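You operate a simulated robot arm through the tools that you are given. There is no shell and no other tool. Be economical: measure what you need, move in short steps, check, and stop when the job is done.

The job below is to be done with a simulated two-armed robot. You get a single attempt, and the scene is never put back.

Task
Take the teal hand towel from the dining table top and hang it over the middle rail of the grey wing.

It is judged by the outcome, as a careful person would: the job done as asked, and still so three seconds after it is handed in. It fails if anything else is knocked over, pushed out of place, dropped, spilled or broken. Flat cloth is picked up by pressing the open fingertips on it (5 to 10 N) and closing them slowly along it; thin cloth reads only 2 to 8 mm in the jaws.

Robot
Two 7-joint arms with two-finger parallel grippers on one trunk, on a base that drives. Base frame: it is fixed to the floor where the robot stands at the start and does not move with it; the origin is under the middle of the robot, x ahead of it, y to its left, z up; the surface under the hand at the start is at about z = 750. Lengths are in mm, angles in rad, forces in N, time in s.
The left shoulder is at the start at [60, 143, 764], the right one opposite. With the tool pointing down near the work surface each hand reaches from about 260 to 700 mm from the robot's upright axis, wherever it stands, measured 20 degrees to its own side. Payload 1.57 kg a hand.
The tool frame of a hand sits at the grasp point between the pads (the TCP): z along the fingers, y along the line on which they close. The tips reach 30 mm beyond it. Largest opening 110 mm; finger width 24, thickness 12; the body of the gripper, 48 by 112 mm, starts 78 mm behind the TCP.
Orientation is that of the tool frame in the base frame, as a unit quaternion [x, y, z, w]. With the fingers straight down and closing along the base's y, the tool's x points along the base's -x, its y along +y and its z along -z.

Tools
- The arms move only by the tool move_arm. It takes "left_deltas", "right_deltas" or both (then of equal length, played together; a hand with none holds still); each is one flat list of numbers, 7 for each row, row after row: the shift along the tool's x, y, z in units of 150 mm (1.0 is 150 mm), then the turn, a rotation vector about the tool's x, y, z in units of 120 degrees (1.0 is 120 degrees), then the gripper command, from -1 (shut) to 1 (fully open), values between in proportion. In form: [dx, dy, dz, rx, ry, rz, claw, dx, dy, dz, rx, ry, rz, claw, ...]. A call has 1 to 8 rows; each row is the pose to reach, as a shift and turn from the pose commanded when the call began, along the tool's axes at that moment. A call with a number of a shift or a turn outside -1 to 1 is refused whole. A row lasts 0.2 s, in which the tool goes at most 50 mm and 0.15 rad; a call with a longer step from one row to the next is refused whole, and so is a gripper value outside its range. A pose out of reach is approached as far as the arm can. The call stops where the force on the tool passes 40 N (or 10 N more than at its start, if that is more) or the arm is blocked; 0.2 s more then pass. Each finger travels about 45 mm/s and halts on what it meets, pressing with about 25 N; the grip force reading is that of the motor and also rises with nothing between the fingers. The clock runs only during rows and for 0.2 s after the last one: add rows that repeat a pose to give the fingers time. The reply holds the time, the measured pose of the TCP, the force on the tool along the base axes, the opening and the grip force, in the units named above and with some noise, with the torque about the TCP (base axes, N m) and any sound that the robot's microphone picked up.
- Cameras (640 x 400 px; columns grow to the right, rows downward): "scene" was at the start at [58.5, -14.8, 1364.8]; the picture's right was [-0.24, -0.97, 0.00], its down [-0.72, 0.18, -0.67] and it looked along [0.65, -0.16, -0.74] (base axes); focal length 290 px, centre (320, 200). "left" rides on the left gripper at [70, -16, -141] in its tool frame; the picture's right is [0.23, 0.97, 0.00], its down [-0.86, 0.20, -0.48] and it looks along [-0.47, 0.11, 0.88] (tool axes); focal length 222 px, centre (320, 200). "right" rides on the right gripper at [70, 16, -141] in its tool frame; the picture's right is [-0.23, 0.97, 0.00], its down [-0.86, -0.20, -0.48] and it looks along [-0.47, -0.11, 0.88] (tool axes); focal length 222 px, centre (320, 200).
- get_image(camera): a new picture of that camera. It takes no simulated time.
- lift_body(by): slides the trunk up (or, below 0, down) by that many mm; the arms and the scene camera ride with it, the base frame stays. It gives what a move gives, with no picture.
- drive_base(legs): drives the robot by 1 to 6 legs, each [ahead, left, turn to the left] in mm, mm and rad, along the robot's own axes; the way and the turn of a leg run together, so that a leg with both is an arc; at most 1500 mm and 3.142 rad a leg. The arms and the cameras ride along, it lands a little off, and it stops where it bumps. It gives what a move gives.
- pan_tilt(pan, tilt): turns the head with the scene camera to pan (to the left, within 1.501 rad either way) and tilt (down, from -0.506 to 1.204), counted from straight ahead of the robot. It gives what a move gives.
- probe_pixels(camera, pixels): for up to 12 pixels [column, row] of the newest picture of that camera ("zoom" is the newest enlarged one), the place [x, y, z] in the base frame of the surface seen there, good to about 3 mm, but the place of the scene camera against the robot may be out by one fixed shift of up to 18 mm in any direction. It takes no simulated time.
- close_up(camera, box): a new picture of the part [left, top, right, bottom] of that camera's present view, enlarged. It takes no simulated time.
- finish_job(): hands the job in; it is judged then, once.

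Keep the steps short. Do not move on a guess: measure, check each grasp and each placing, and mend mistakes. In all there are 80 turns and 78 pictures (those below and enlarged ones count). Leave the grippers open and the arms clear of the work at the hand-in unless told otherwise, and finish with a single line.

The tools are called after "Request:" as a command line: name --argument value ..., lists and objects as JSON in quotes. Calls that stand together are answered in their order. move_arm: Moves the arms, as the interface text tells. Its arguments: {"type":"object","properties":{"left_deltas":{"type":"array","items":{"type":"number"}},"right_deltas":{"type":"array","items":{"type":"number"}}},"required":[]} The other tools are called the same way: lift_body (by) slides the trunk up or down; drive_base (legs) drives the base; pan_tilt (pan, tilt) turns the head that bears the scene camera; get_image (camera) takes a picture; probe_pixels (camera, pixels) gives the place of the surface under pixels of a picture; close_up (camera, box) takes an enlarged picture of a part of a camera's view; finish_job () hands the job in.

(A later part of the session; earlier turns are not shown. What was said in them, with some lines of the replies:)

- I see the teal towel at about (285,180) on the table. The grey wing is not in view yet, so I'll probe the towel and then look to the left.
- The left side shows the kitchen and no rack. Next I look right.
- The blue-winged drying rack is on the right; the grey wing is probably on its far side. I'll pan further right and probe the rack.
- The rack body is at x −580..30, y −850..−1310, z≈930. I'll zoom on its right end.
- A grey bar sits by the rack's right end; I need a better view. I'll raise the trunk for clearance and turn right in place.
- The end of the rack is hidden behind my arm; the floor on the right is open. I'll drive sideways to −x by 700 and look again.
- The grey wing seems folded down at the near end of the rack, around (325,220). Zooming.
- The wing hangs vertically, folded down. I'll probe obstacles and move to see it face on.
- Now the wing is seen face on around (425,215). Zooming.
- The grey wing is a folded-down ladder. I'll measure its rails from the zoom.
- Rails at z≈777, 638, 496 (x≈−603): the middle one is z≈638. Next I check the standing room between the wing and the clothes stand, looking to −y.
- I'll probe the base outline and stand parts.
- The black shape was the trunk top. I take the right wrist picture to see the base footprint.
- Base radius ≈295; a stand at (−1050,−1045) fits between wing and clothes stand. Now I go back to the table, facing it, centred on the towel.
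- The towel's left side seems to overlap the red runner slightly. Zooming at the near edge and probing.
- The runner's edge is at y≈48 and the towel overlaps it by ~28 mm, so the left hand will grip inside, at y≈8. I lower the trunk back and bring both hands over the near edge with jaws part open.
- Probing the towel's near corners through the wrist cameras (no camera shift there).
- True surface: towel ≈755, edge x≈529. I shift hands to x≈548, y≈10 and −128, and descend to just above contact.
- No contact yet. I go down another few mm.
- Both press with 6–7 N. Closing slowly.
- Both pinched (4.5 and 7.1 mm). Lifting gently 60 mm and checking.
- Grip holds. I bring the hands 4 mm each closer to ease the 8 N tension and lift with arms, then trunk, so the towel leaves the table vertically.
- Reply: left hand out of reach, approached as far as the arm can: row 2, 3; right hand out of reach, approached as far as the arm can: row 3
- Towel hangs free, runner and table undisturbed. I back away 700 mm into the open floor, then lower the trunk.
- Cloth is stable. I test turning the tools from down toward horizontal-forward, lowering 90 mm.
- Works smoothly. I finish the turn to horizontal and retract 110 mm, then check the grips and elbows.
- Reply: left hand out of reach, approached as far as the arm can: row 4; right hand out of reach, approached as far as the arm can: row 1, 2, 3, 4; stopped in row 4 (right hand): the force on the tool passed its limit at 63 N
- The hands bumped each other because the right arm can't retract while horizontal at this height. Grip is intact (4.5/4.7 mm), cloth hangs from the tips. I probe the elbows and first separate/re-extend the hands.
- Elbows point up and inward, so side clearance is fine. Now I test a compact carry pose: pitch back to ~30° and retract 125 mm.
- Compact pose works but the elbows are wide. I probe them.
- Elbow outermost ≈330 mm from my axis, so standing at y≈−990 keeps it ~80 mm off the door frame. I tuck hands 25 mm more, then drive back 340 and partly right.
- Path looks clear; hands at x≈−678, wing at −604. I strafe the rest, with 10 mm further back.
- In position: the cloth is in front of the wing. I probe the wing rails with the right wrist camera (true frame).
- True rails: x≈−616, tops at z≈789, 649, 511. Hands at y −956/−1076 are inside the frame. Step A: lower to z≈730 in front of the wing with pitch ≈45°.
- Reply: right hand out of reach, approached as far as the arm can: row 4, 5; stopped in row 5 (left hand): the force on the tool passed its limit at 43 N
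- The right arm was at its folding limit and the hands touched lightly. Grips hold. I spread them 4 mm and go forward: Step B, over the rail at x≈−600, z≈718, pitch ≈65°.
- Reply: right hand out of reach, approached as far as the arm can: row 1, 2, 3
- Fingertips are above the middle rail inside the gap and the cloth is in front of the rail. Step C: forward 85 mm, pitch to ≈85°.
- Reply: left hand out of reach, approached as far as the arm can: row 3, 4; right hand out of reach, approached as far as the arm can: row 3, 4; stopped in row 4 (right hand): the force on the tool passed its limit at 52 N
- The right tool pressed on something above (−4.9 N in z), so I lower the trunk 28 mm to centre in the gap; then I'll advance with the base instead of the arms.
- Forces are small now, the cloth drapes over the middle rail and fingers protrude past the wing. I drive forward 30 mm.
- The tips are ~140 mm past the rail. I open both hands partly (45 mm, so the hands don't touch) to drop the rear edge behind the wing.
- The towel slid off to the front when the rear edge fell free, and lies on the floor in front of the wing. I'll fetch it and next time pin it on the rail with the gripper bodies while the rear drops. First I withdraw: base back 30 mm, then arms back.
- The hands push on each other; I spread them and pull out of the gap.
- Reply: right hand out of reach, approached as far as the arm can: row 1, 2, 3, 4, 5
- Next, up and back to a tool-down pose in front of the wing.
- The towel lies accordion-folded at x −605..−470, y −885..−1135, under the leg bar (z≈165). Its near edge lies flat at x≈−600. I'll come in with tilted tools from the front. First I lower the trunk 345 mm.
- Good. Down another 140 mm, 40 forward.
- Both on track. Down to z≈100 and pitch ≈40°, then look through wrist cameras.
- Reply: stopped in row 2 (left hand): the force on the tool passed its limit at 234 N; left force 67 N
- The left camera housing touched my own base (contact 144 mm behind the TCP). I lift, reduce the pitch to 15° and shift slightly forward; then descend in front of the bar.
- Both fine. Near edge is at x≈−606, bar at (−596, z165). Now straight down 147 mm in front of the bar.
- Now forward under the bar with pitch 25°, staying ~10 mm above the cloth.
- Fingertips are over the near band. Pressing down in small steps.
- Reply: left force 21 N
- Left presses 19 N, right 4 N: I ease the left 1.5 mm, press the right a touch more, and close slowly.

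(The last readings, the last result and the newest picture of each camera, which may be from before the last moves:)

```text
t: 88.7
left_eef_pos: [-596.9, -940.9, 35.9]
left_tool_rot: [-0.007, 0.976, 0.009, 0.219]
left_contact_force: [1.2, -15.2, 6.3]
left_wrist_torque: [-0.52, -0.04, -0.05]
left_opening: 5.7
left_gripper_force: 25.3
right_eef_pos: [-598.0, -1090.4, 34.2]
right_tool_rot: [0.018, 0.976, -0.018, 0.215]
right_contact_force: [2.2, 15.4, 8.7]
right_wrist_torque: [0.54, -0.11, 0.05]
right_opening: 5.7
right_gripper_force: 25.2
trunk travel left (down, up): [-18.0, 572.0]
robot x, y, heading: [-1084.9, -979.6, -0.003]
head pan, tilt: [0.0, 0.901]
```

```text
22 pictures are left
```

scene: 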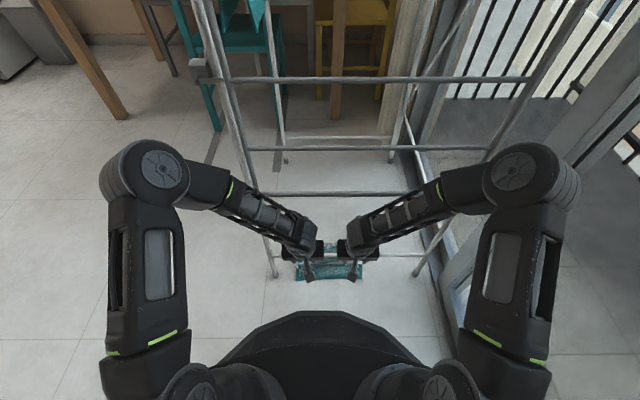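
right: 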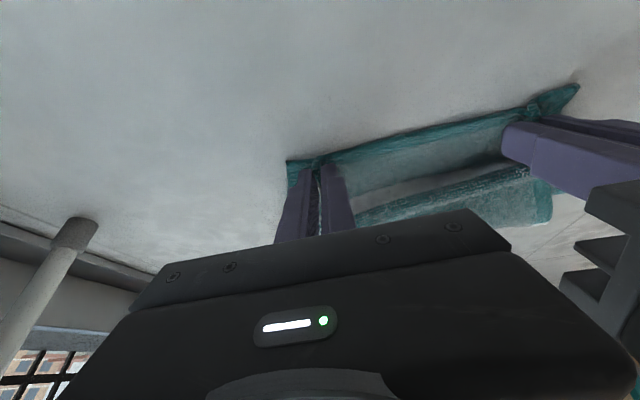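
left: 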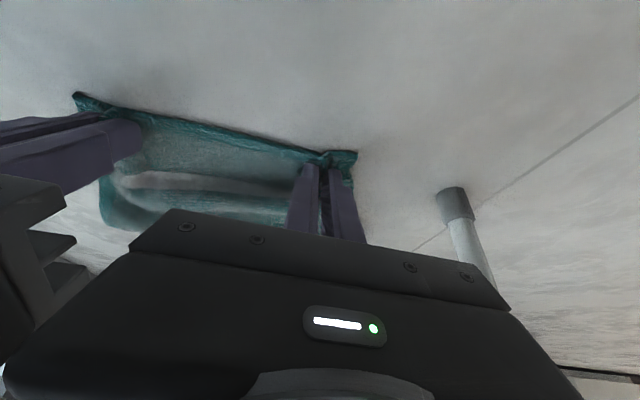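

Both pinched (5.7 mm). I relax the sideways tension and withdraw from under the bar.

Request:
move_arm --left_deltas '[-0.023, -0.035, -0.048, 0, 0, 0, -1, 0.047, -0.035, -0.184, 0, 0.04, 0, -1, 0.11, -0.035, -0.331, 0, 0.083, 0, -1]' --right_deltas '[-0.023, 0.035, -0.048, 0, 0, 0, -1, 0.047, 0.035, -0.184, 0, 0.04, 0, -1, 0.11, 0.035, -0.331, 0, 0.083, 0, -1]'

```text
t: 89.5
left_eef_pos: [-633.3, -945.4, 72.0]
left_tool_rot: [-0.009, 0.991, 0.01, 0.133]
left_contact_force: [0.3, -3.0, -0.2]
left_wrist_torque: [-0.11, 0.01, 0.0]
left_opening: 4.1
left_gripper_force: 25.0
right_eef_pos: [-633.1, -1084.3, 70.1]
right_tool_rot: [0.022, 0.991, -0.019, 0.128]
right_contact_force: [0.4, 3.6, -0.3]
right_wrist_torque: [0.1, 0.0, 0.0]
right_opening: 4.7
right_gripper_force: 24.6
trunk travel left (down, up): [-18.0, 572.0]
robot x, y, heading: [-1086.2, -980.7, -0.005]
head pan, tilt: [0.0, 0.901]
```

Holding well. Raising 148 mm, then another with a retreat to x≈−685.

Request:
move_arm --left_deltas '[-0.065, 0, -0.237, 0, 0, 0, -1, -0.13, 0, -0.474, 0, 0, 0, -1, -0.195, 0, -0.711, 0, 0, 0, -1, -0.257, 0, -0.946, 0, 0, 0, -1]' --right_deltas '[-0.065, 0, -0.237, 0, 0, 0, -1, -0.13, 0, -0.474, 0, 0, 0, -1, -0.195, 0, -0.711, 0, 0, 0, -1, -0.257, 0, -0.946, 0, 0, 0, -1]'

Request:
move_arm --left_deltas '[0.025, 0, -0.25, 0, 0, 0, -1, 0.05, 0, -0.5, 0, 0.02, 0, -1, 0.075, 0, -0.75, 0, 0.04, 0, -1, 0.1, 0, -0.99, 0, 0.04, 0, -1]' --right_deltas '[0.025, 0, -0.25, 0, 0, 0, -1, 0.05, 0, -0.5, 0, 0.02, 0, -1, 0.075, 0, -0.75, 0, 0.04, 0, -1, 0.1, 0, -0.99, 0, 0.04, 0, -1]'

Request:
get_image --camera "scene"

```text
t: 90.5
left_eef_pos: [-633.5, -946.6, 221.5]
left_tool_rot: [-0.008, 0.991, 0.01, 0.134]
left_contact_force: [0.5, -0.3, 0.1]
left_wrist_torque: [-0.01, -0.02, -0.03]
left_opening: 3.9
left_gripper_force: 24.6
right_eef_pos: [-632.5, -1079.3, 220.5]
right_tool_rot: [0.021, 0.991, -0.017, 0.128]
right_contact_force: [-0.5, 0.3, -1.3]
right_wrist_torque: [-0.01, -0.03, -0.02]
right_opening: 4.8
right_gripper_force: 25.0
trunk travel left (down, up): [-18.0, 572.0]
robot x, y, heading: [-1089.1, -983.1, -0.008]
head pan, tilt: [0.0, 0.901]
```

```text
t: 91.5
left_eef_pos: [-688.7, -949.4, 356.4]
left_tool_rot: [-0.008, 0.996, 0.009, 0.093]
left_contact_force: [0.3, 0.5, -0.7]
left_wrist_torque: [0.01, 0.04, 0.0]
left_opening: 4.0
left_gripper_force: 24.2
right_eef_pos: [-683.5, -1071.8, 358.8]
right_tool_rot: [0.021, 0.996, -0.017, 0.088]
right_contact_force: [1.0, 0.6, -0.3]
right_wrist_torque: [-0.01, 0.05, 0.0]
right_opening: 4.5
right_gripper_force: 25.0
trunk travel left (down, up): [-18.0, 572.0]
robot x, y, heading: [-1086.5, -984.5, -0.011]
head pan, tilt: [0.0, 0.901]
```

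```text
21 pictures are left
```

scene: 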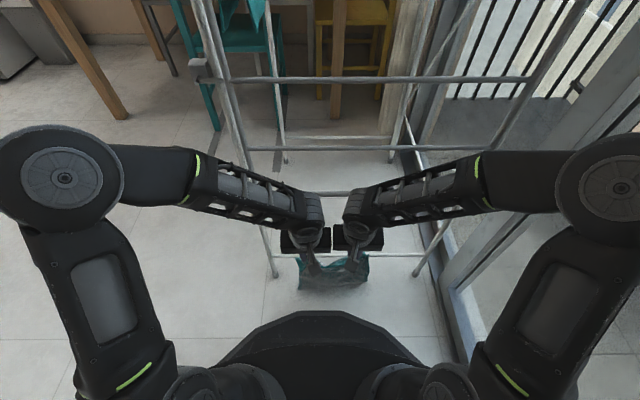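

Grip holds, cloth hangs free. Trunk up 355 mm to bring hands to gap height.

Request:
lift_body --by 355

Request:
get_image --camera "left"

```text
t: 95.0
left_eef_pos: [-687.6, -949.6, 711.9]
left_tool_rot: [-0.009, 0.996, 0.009, 0.092]
left_contact_force: [0.3, -0.9, -0.6]
left_wrist_torque: [-0.01, 0.02, -0.01]
left_opening: 4.2
left_gripper_force: 25.0
right_eef_pos: [-682.8, -1072.3, 713.0]
right_tool_rot: [0.021, 0.996, -0.016, 0.088]
right_contact_force: [0.1, 0.1, -1.9]
right_wrist_torque: [0.02, -0.03, -0.01]
right_opening: 4.7
right_gripper_force: 24.8
trunk travel left (down, up): [-373.0, 217.0]
robot x, y, heading: [-1081.4, -982.9, -0.009]
head pan, tilt: [0.0, 0.901]
```

```text
20 pictures are left
```

left: 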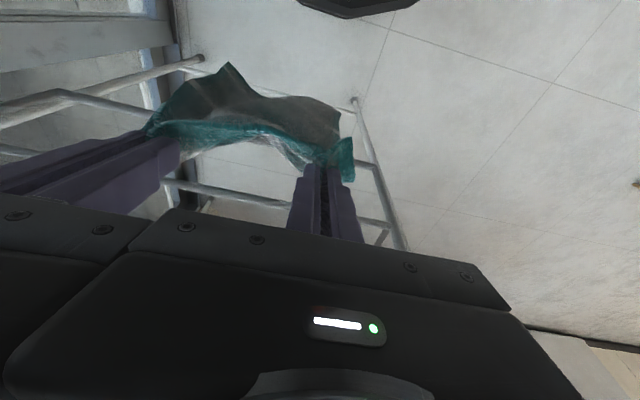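

Good. Now Step A+B again: forward over the middle rail (x≈−600, z≈720), pitching to 65° with the hands spread 7 mm.

Request:
move_arm --left_deltas '[-0.116, 0.05, 0.01, 0, -0.057, 0, -1, -0.232, 0.05, 0.02, 0, -0.114, 0, -1, -0.348, 0.05, 0.03, 0, -0.171, 0, -1, -0.435, 0.05, 0.04, 0, -0.229, 0, -1, -0.493, 0.05, 0.045, 0, -0.286, 0, -1, -0.55, 0.05, 0.05, 0, -0.343, 0, -1, -0.58, 0.05, 0.052, 0, -0.4, 0, -1, -0.58, 0.05, 0.052, 0, -0.458, 0, -1]' --right_deltas '[-0.109, -0.05, 0.01, 0, -0.057, 0, -1, -0.219, -0.05, 0.02, 0, -0.114, 0, -1, -0.328, -0.05, 0.03, 0, -0.171, 0, -1, -0.41, -0.05, 0.035, 0, -0.229, 0, -1, -0.465, -0.05, 0.04, 0, -0.286, 0, -1, -0.52, -0.05, 0.045, 0, -0.343, 0, -1, -0.547, -0.05, 0.049, 0, -0.4, 0, -1, -0.547, -0.05, 0.049, 0, -0.458, 0, -1]'

Request:
get_image --camera "left"

```text
t: 96.8
left_eef_pos: [-600.9, -942.1, 721.2]
left_tool_rot: [-0.003, 0.841, 0.011, 0.541]
left_contact_force: [0.6, -5.2, -0.5]
left_wrist_torque: [-0.15, 0.01, -0.17]
left_opening: 4.3
left_gripper_force: 24.6
right_eef_pos: [-600.6, -1081.2, 719.7]
right_tool_rot: [0.012, 0.843, -0.024, 0.538]
right_contact_force: [0.5, 5.5, -0.2]
right_wrist_torque: [0.13, 0.02, 0.11]
right_opening: 4.8
right_gripper_force: 25.3
trunk travel left (down, up): [-373.0, 217.0]
robot x, y, heading: [-1086.8, -981.5, -0.008]
head pan, tilt: [0.0, 0.901]
```

```text
19 pictures are left
```

left: 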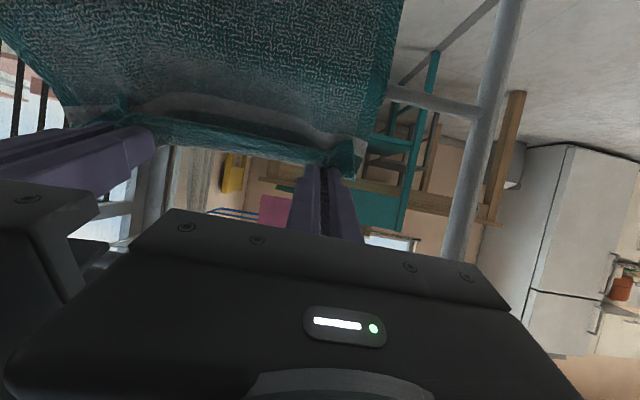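

Cloth is in front of the rail as before. Step C: forward 68 mm, pitch ≈79°, slightly lower.

Request:
move_arm --left_deltas '[-0.025, 0, 0.113, 0, -0.029, 0, -1, -0.05, 0, 0.226, 0, -0.058, 0, -1, -0.076, 0, 0.34, 0, -0.087, 0, -1, -0.101, 0, 0.453, 0, -0.115, 0, -1]' --right_deltas '[-0.025, 0, 0.113, 0, -0.029, 0, -1, -0.05, 0, 0.226, 0, -0.058, 0, -1, -0.076, 0, 0.34, 0, -0.087, 0, -1, -0.101, 0, 0.453, 0, -0.115, 0, -1]'

```text
t: 97.8
left_eef_pos: [-524.1, -942.3, 710.6]
left_tool_rot: [-0.001, 0.772, 0.014, 0.636]
left_contact_force: [0.5, -4.9, 0.4]
left_wrist_torque: [-0.07, -0.01, -0.16]
left_opening: 4.1
left_gripper_force: 24.7
left hand out of reach, approached as far as the arm can: row 4
right_eef_pos: [-517.6, -1081.1, 714.4]
right_tool_rot: [0.007, 0.775, -0.027, 0.631]
right_contact_force: [0.6, 5.5, -6.4]
right_wrist_torque: [0.1, -0.35, 0.06]
right_opening: 4.6
right_gripper_force: 25.5
right hand out of reach, approached as far as the arm can: row 3, 4
trunk travel left (down, up): [-373.0, 217.0]
robot x, y, heading: [-1082.3, -981.0, -0.006]
head pan, tilt: [0.0, 0.901]
```

The right tool feels light contact above again; I lower the trunk 30 mm, then advance the base 25 mm.

Request:
lift_body --by -32

Request:
drive_base --legs '[[28, 0, 0]]'

Request:
close_up --camera "scene" --box '[230, 150, 450, 310]'

```text
t: 98.5
left_eef_pos: [-526.2, -943.8, 679.0]
left_tool_rot: [-0.002, 0.771, 0.014, 0.636]
left_contact_force: [0.4, -4.4, 0.6]
left_wrist_torque: [-0.08, 0.0, -0.13]
left_opening: 4.0
left_gripper_force: 25.0
right_eef_pos: [-517.3, -1082.6, 683.5]
right_tool_rot: [0.007, 0.775, -0.027, 0.632]
right_contact_force: [-0.7, 4.6, 0.3]
right_wrist_torque: [0.08, 0.04, 0.13]
right_opening: 4.8
right_gripper_force: 25.0
trunk travel left (down, up): [-341.0, 249.0]
robot x, y, heading: [-1086.2, -979.4, -0.003]
head pan, tilt: [0.0, 0.901]
```

```text
t: 99.4
left_eef_pos: [-496.9, -943.7, 679.0]
left_tool_rot: [-0.002, 0.772, 0.015, 0.635]
left_contact_force: [0.6, -4.6, -0.1]
left_wrist_torque: [-0.09, 0.0, -0.11]
left_opening: 4.1
left_gripper_force: 24.5
right_eef_pos: [-490.0, -1082.7, 682.6]
right_tool_rot: [0.008, 0.774, -0.027, 0.632]
right_contact_force: [0.7, 4.3, 0.4]
right_wrist_torque: [0.07, 0.03, 0.09]
right_opening: 4.4
right_gripper_force: 24.9
trunk travel left (down, up): [-341.0, 249.0]
robot x, y, heading: [-1058.0, -984.3, -0.006]
head pan, tilt: [0.0, 0.901]
```

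```text
2.50 times, centred on (340, 230) of scene
```

zoom: 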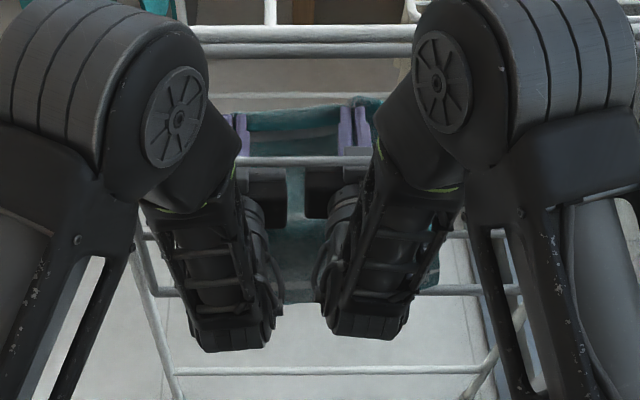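

Cloth is draped over the middle rail with the edge ~155 mm behind. I lower the trunk so that the gripper bodies pin the cloth on the rail.

Request:
lift_body --by -20

```text
t: 100.0
left_eef_pos: [-497.1, -944.0, 658.8]
left_tool_rot: [-0.001, 0.771, 0.013, 0.636]
left_contact_force: [-0.6, -3.2, 0.3]
left_wrist_torque: [-0.07, 0.05, -0.07]
left_opening: 4.0
left_gripper_force: 24.9
right_eef_pos: [-490.3, -1082.0, 663.2]
right_tool_rot: [0.007, 0.775, -0.026, 0.632]
right_contact_force: [0.1, 3.4, 0.0]
right_wrist_torque: [0.08, 0.06, 0.1]
right_opening: 4.4
right_gripper_force: 25.2
trunk travel left (down, up): [-321.0, 269.0]
robot x, y, heading: [-1056.9, -977.3, -0.01]
head pan, tilt: [0.0, 0.901]
```

Request:
lift_body --by -7

```text
t: 100.6
left_eef_pos: [-496.6, -944.3, 655.9]
left_tool_rot: [-0.002, 0.769, 0.013, 0.639]
left_contact_force: [3.4, -3.4, 22.6]
left_wrist_torque: [-0.88, 2.55, -0.09]
left_opening: 3.8
left_gripper_force: 24.3
right_eef_pos: [-490.8, -1082.2, 657.0]
right_tool_rot: [0.007, 0.775, -0.026, 0.632]
right_contact_force: [-0.4, 3.7, -0.1]
right_wrist_torque: [0.08, 0.04, 0.13]
right_opening: 4.7
right_gripper_force: 25.2
trunk travel left (down, up): [-314.0, 276.0]
robot x, y, heading: [-1059.6, -980.2, -0.005]
head pan, tilt: [0.0, 0.901]
```

The left body pins the cloth at the rail (22 N, lever 113 mm). I lower the right hand 4 mm to pin as well.

Request:
move_arm --right_deltas '[0.015, 0, 0.003, 0, 0, 0, -1, 0.027, 0, 0.005, 0, 0, 0, -1]'

```text
t: 101.2
left_eef_pos: [-496.2, -943.8, 654.1]
left_tool_rot: [-0.002, 0.769, 0.013, 0.639]
left_contact_force: [10.4, -3.4, 34.0]
left_wrist_torque: [-1.34, 3.84, 0.33]
left_opening: 3.8
left_gripper_force: 24.3
right_eef_pos: [-489.7, -1081.7, 654.7]
right_tool_rot: [0.007, 0.775, -0.026, 0.631]
right_contact_force: [-4.3, 3.1, 5.3]
right_wrist_torque: [0.15, 0.68, 0.16]
right_opening: 4.5
right_gripper_force: 24.9
trunk travel left (down, up): [-314.0, 276.0]
robot x, y, heading: [-1055.8, -982.5, -0.006]
head pan, tilt: [0.0, 0.901]
```

Both pin the cloth. I ease the left 1 mm and open both hands to drop the rear edge while pinned.

Request:
move_arm --left_deltas '[-0.007, 0, 0, 0, 0, 0, -0.8, -0.007, 0, 0, 0, 0, 0, -0.6, -0.007, 0, 0, 0, 0, 0, -0.4, -0.007, 0, 0, 0, 0, 0, -0.15, -0.007, 0, 0, 0, 0, 0, -0.15, -0.007, 0, 0, 0, 0, 0, -0.15, -0.007, 0, 0, 0, 0, 0, -0.15, -0.007, 0, 0, 0, 0, 0, -0.15]' --right_deltas '[0.007, 0, 0, 0, 0, 0, -0.8, 0.007, 0, 0, 0, 0, 0, -0.6, 0.007, 0, 0, 0, 0, 0, -0.4, 0.007, 0, 0, 0, 0, 0, -0.15, 0.007, 0, 0, 0, 0, 0, -0.15, 0.007, 0, 0, 0, 0, 0, -0.15, 0.007, 0, 0, 0, 0, 0, -0.15, 0.007, 0, 0, 0, 0, 0, -0.15]'

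Request:
close_up --camera "scene" --box '[230, 150, 450, 310]'

Request:
get_image --camera "left"

```text
t: 103.0
left_eef_pos: [-497.1, -943.3, 655.6]
left_tool_rot: [-0.001, 0.77, 0.013, 0.638]
left_contact_force: [14.2, -1.7, 29.3]
left_wrist_torque: [-1.14, 3.19, 0.72]
left_opening: 46.6
left_gripper_force: 0.0
right_eef_pos: [-489.0, -1080.5, 652.6]
right_tool_rot: [0.008, 0.775, -0.028, 0.631]
right_contact_force: [-8.0, -3.9, 16.7]
right_wrist_torque: [0.37, 2.06, 0.6]
right_opening: 46.8
right_gripper_force: 0.0
trunk travel left (down, up): [-314.0, 276.0]
robot x, y, heading: [-1054.5, -982.8, -0.004]
head pan, tilt: [0.0, 0.901]
```

```text
2.50 times, centred on (340, 230) of scene
```

zoom: 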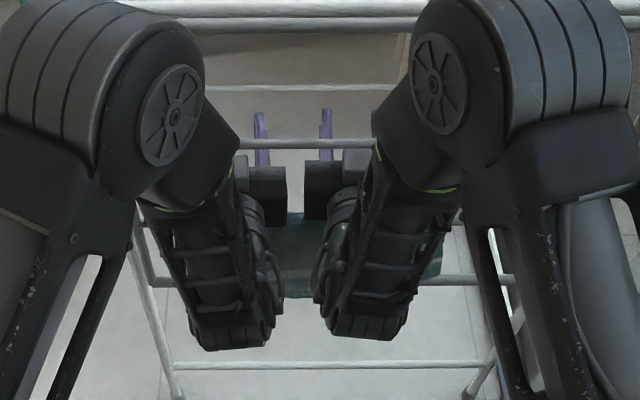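

```text
16 pictures are left
```

left: 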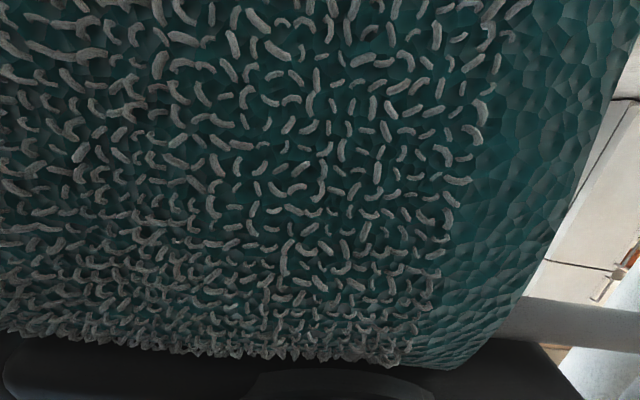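

The towel is pinned on the rail and the rear has dropped. Now I raise the trunk 20 mm to unpin and check it stays.

Request:
lift_body --by 20

Request:
get_image --camera "left"

```text
t: 103.7
left_eef_pos: [-498.3, -944.4, 671.4]
left_tool_rot: [0.0, 0.773, 0.014, 0.634]
left_contact_force: [-0.2, -0.4, -0.2]
left_wrist_torque: [-0.05, -0.01, 0.01]
left_opening: 46.8
left_gripper_force: 0.1
right_eef_pos: [-488.8, -1081.3, 671.4]
right_tool_rot: [0.007, 0.776, -0.027, 0.63]
right_contact_force: [-0.2, -0.2, -0.1]
right_wrist_torque: [0.01, -0.04, 0.02]
right_opening: 46.6
right_gripper_force: 0.0
trunk travel left (down, up): [-334.0, 256.0]
robot x, y, heading: [-1057.2, -980.7, -0.007]
head pan, tilt: [0.0, 0.901]
```

```text
15 pictures are left
```

left: 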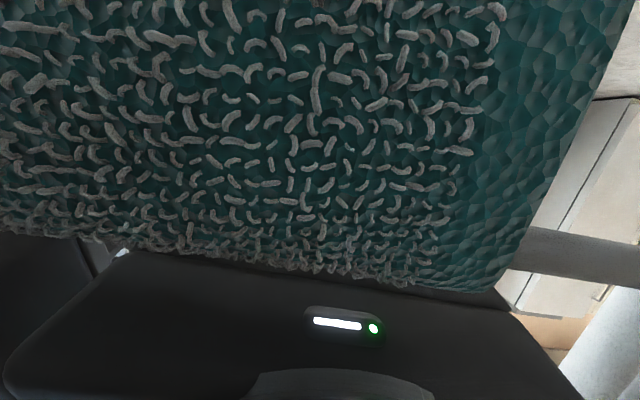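

It stays. I raise 14 mm more for finger clearance and back the base 28 mm.

Request:
lift_body --by 15

Request:
drive_base --legs '[[-28, 0, 0]]'

Request:
get_image --camera "left"

```text
t: 104.3
left_eef_pos: [-496.3, -942.3, 688.8]
left_tool_rot: [-0.003, 0.772, 0.015, 0.636]
left_contact_force: [-0.3, 0.0, 0.3]
left_wrist_torque: [-0.03, 0.01, -0.02]
left_opening: 46.9
left_gripper_force: 0.1
right_eef_pos: [-489.9, -1081.8, 686.7]
right_tool_rot: [0.007, 0.776, -0.027, 0.63]
right_contact_force: [0.0, -0.5, 0.2]
right_wrist_torque: [0.01, 0.03, 0.05]
right_opening: 46.9
right_gripper_force: 0.0
trunk travel left (down, up): [-349.0, 241.0]
robot x, y, heading: [-1057.1, -985.2, -0.005]
head pan, tilt: [0.0, 0.901]
```

```text
t: 105.1
left_eef_pos: [-525.9, -942.4, 688.6]
left_tool_rot: [-0.002, 0.771, 0.014, 0.637]
left_contact_force: [0.1, 0.8, -0.1]
left_wrist_torque: [0.0, 0.02, -0.01]
left_opening: 46.5
left_gripper_force: 0.0
right_eef_pos: [-517.6, -1080.5, 686.0]
right_tool_rot: [0.006, 0.776, -0.026, 0.63]
right_contact_force: [-0.5, 0.6, -0.3]
right_wrist_torque: [0.01, 0.0, 0.03]
right_opening: 46.6
right_gripper_force: 0.0
trunk travel left (down, up): [-349.0, 241.0]
robot x, y, heading: [-1087.0, -982.8, -0.006]
head pan, tilt: [0.0, 0.901]
```

```text
14 pictures are left
```

left: 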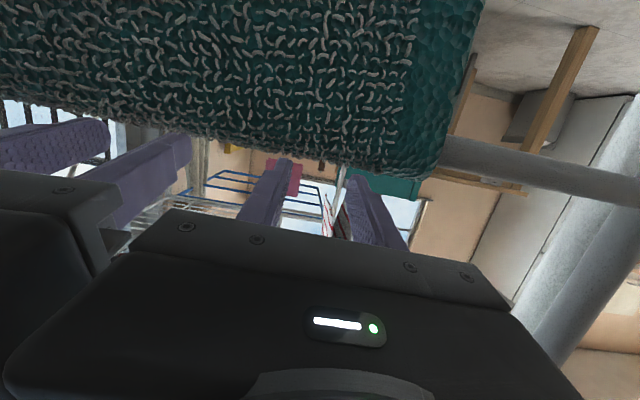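

Towel hangs over the rail. I spread the hands slightly and pull the fingers back out over the rail.

Request:
move_arm --left_deltas '[-0.02, 0.03, -0.02, 0, 0, 0, -0.15, -0.035, 0.06, -0.18, 0, 0.04, 0, -0.15, -0.045, 0.06, -0.35, 0, 0.08, 0, -0.15, -0.049, 0.06, -0.518, 0, 0.117, 0, -0.15]' --right_deltas '[-0.02, -0.03, -0.02, 0, 0, 0, -0.15, -0.03, -0.06, -0.2, 0, 0.04, 0, -0.15, -0.036, -0.06, -0.38, 0, 0.08, 0, -0.15, -0.039, -0.06, -0.57, 0, 0.117, 0, -0.15]'

Request:
get_image --camera "left"

```text
t: 106.1
left_eef_pos: [-599.6, -936.1, 710.7]
left_tool_rot: [-0.003, 0.844, 0.014, 0.537]
left_contact_force: [-0.1, -0.9, -0.1]
left_wrist_torque: [-0.02, 0.01, -0.01]
left_opening: 46.9
left_gripper_force: 0.1
right_eef_pos: [-596.5, -1080.8, 709.1]
right_tool_rot: [0.01, 0.847, -0.026, 0.531]
right_contact_force: [-0.5, 0.1, -0.1]
right_wrist_torque: [-0.01, 0.01, 0.02]
right_opening: 46.7
right_gripper_force: 0.1
right hand out of reach, approached as far as the arm can: row 4
trunk travel left (down, up): [-349.0, 241.0]
robot x, y, heading: [-1084.2, -979.0, -0.007]
head pan, tilt: [0.0, 0.901]
```

```text
13 pictures are left
```

left: 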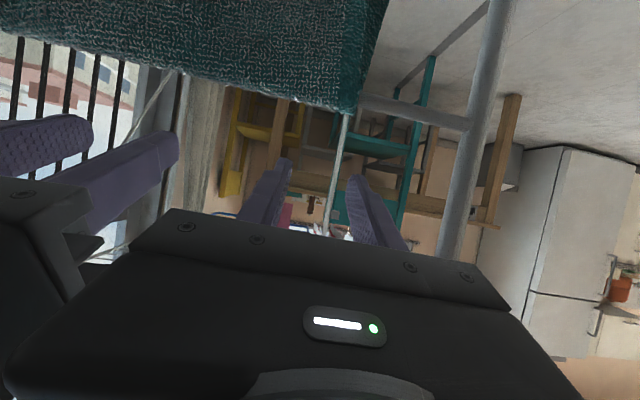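

Clear of the cloth. Now I pitch back down while retreating in front of the wing.

Request:
move_arm --left_deltas '[-0.036, 0.02, -0.017, 0, 0.055, 0, -0.15, -0.061, 0.04, -0.058, 0, 0.11, 0, -0.15, -0.072, 0.05, -0.129, 0, 0.165, 0, -0.15, -0.073, 0.05, -0.189, 0, 0.22, 0, -0.15, -0.055, 0.05, -0.276, 0, 0.275, 0, -0.15, -0.007, 0.05, -0.379, 0, 0.33, 0, -0.15, 0.041, 0.05, -0.481, 0, 0.385, 0, -0.15, 0.089, 0.05, -0.584, 0, 0.44, 0, -0.15]' --right_deltas '[-0.036, -0.02, -0.017, 0, 0.055, 0, -0.15, -0.061, -0.04, -0.058, 0, 0.11, 0, -0.15, -0.072, -0.05, -0.129, 0, 0.165, 0, -0.15, -0.073, -0.05, -0.189, 0, 0.22, 0, -0.15, -0.055, -0.05, -0.276, 0, 0.275, 0, -0.15, -0.007, -0.05, -0.379, 0, 0.33, 0, -0.15, 0.041, -0.05, -0.481, 0, 0.385, 0, -0.15, 0.089, -0.05, -0.584, 0, 0.44, 0, -0.15]'

Request:
get_image --camera "scene"

```text
t: 107.9
left_eef_pos: [-684.6, -931.9, 738.0]
left_tool_rot: [-0.008, 0.994, 0.011, 0.106]
left_contact_force: [-0.3, -0.1, 1.0]
left_wrist_torque: [-0.02, -0.01, -0.02]
left_opening: 46.7
left_gripper_force: 0.1
right_eef_pos: [-680.5, -1084.5, 734.9]
right_tool_rot: [0.021, 0.995, -0.019, 0.098]
right_contact_force: [0.2, -0.2, -0.1]
right_wrist_torque: [0.02, 0.01, 0.02]
right_opening: 46.5
right_gripper_force: 0.0
trunk travel left (down, up): [-349.0, 241.0]
robot x, y, heading: [-1085.1, -982.5, -0.002]
head pan, tilt: [0.0, 0.901]
```

```text
12 pictures are left
```

scene: 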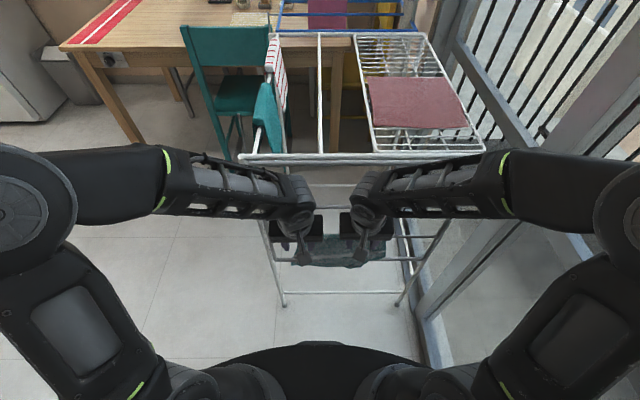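

The hands are free. I raise the trunk, drive sideways away from the wing (left 700), and turn the head to inspect.

Request:
lift_body --by 130

Request:
drive_base --legs '[[0, 700, 0]]'

Request:
pan_tilt --pan -0.85 --tilt 0.75

Request:
get_image --camera "scene"

```text
t: 109.5
left_eef_pos: [-683.6, -931.3, 865.8]
left_tool_rot: [-0.009, 0.994, 0.011, 0.107]
left_contact_force: [0.3, -0.8, 0.4]
left_wrist_torque: [-0.02, 0.0, 0.04]
left_opening: 46.7
left_gripper_force: 0.0
right_eef_pos: [-679.6, -1086.1, 864.1]
right_tool_rot: [0.021, 0.995, -0.018, 0.097]
right_contact_force: [-0.3, 0.0, 0.2]
right_wrist_torque: [0.0, 0.01, 0.01]
right_opening: 46.9
right_gripper_force: 0.0
trunk travel left (down, up): [-479.0, 111.0]
robot x, y, heading: [-1085.7, -981.2, -0.009]
head pan, tilt: [0.0, 0.901]
```

```text
t: 113.4
left_eef_pos: [-675.8, -217.6, 867.0]
left_tool_rot: [-0.003, 0.994, 0.009, 0.106]
left_contact_force: [-0.1, 0.0, 0.1]
left_wrist_torque: [-0.03, -0.02, 0.01]
left_opening: 46.9
left_gripper_force: 0.2
right_eef_pos: [-672.7, -372.5, 864.8]
right_tool_rot: [0.026, 0.995, -0.02, 0.098]
right_contact_force: [-0.1, 0.5, 0.5]
right_wrist_torque: [0.02, 0.0, -0.01]
right_opening: 46.8
right_gripper_force: 0.2
trunk travel left (down, up): [-479.0, 111.0]
robot x, y, heading: [-1074.3, -261.8, -0.022]
head pan, tilt: [0.0, 0.901]
```

```text
t: 114.6
left_eef_pos: [-675.5, -217.4, 866.8]
left_tool_rot: [-0.003, 0.994, 0.011, 0.106]
left_contact_force: [0.1, 0.6, 0.4]
left_wrist_torque: [0.04, -0.02, 0.02]
left_opening: 46.8
left_gripper_force: 0.0
right_eef_pos: [-671.8, -374.0, 864.2]
right_tool_rot: [0.026, 0.995, -0.019, 0.098]
right_contact_force: [0.1, 0.1, 0.8]
right_wrist_torque: [0.0, -0.01, 0.04]
right_opening: 46.8
right_gripper_force: 0.0
trunk travel left (down, up): [-479.0, 111.0]
robot x, y, heading: [-1077.9, -264.5, -0.021]
head pan, tilt: [-0.85, 0.75]
```

```text
11 pictures are left
```

scene: 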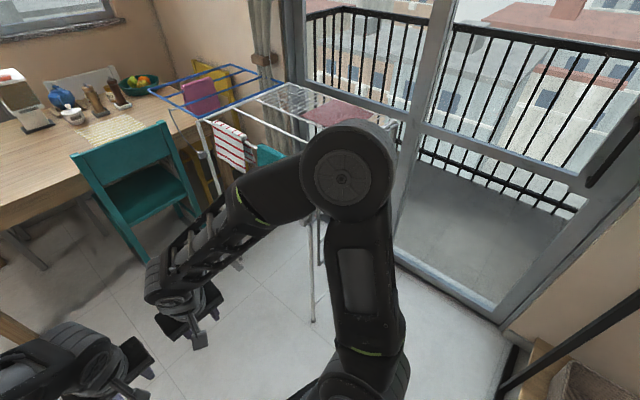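

My arm hides the wing. I turn the base left-about: rotate a bit to the right so that the wing falls between the arms.

Request:
drive_base --legs '[[-250, 100, -0.75]]'

Request:
pan_tilt --pan 0.0 --tilt 0.55

Request:
get_image --camera "scene"

```text
t: 117.0
left_eef_pos: [-944.5, -322.6, 866.8]
left_tool_rot: [0.364, 0.925, -0.03, 0.102]
left_contact_force: [-0.6, -0.1, 0.2]
left_wrist_torque: [0.02, 0.04, 0.03]
left_opening: 46.8
left_gripper_force: 0.1
right_eef_pos: [-1048.7, -436.0, 864.7]
right_tool_rot: [0.391, 0.915, -0.055, 0.085]
right_contact_force: [0.1, 0.8, 0.5]
right_wrist_torque: [-0.05, 0.03, 0.0]
right_opening: 46.9
right_gripper_force: 0.0
trunk travel left (down, up): [-479.0, 111.0]
robot x, y, heading: [-1269.9, -79.6, -0.772]
head pan, tilt: [-0.85, 0.75]
```

```text
t: 118.2
left_eef_pos: [-945.2, -322.5, 866.1]
left_tool_rot: [0.362, 0.926, -0.029, 0.103]
left_contact_force: [-0.5, -0.8, -0.6]
left_wrist_torque: [-0.01, 0.0, 0.04]
left_opening: 46.5
left_gripper_force: 0.1
right_eef_pos: [-1046.9, -436.8, 863.3]
right_tool_rot: [0.392, 0.914, -0.054, 0.084]
right_contact_force: [0.1, 0.3, -0.2]
right_wrist_torque: [-0.03, 0.01, 0.01]
right_opening: 46.7
right_gripper_force: 0.1
trunk travel left (down, up): [-479.0, 111.0]
robot x, y, heading: [-1268.3, -79.7, -0.77]
head pan, tilt: [0.0, 0.55]
```

```text
10 pictures are left
```

scene: 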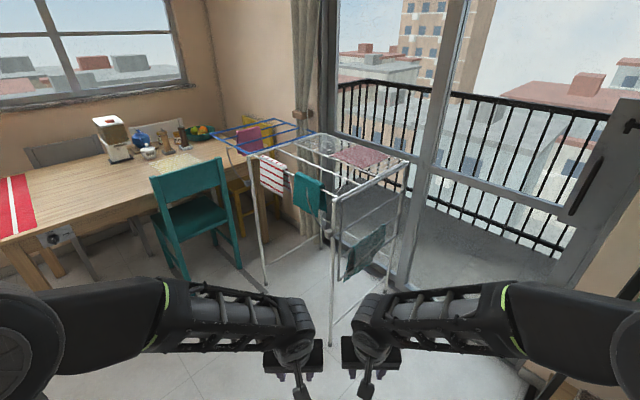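

The towel hangs on the wing at about (365,255). Zooming for a check.

Request:
close_up --camera "scene" --box '[310, 150, 430, 300]'

Request:
close_up --camera "scene" --box '[335, 205, 400, 290]'

```text
2.67 times, centred on (370, 225) of scene
```

zoom: 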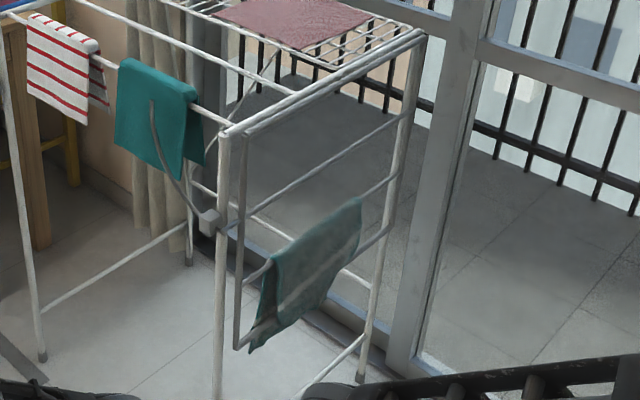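

```text
4.71 times, centred on (368, 248) of scene
```

zoom: 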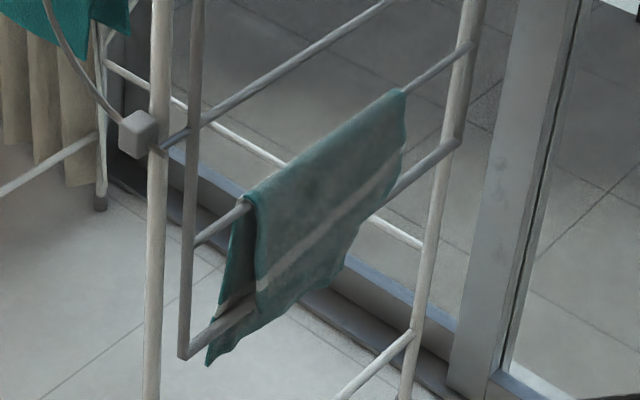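

The towel hangs evenly over the middle rail (z≈645), front and back, and has been steady for over 10 s. Nothing else has moved, the grippers are open and the arms are clear, so I hand in.

Request:
finish_job

```text
The job is handed in.
```

The teal hand towel is hanging over the middle rail of the grey wing; it slid off onto the floor on the first try, and I picked it up and hung it again.
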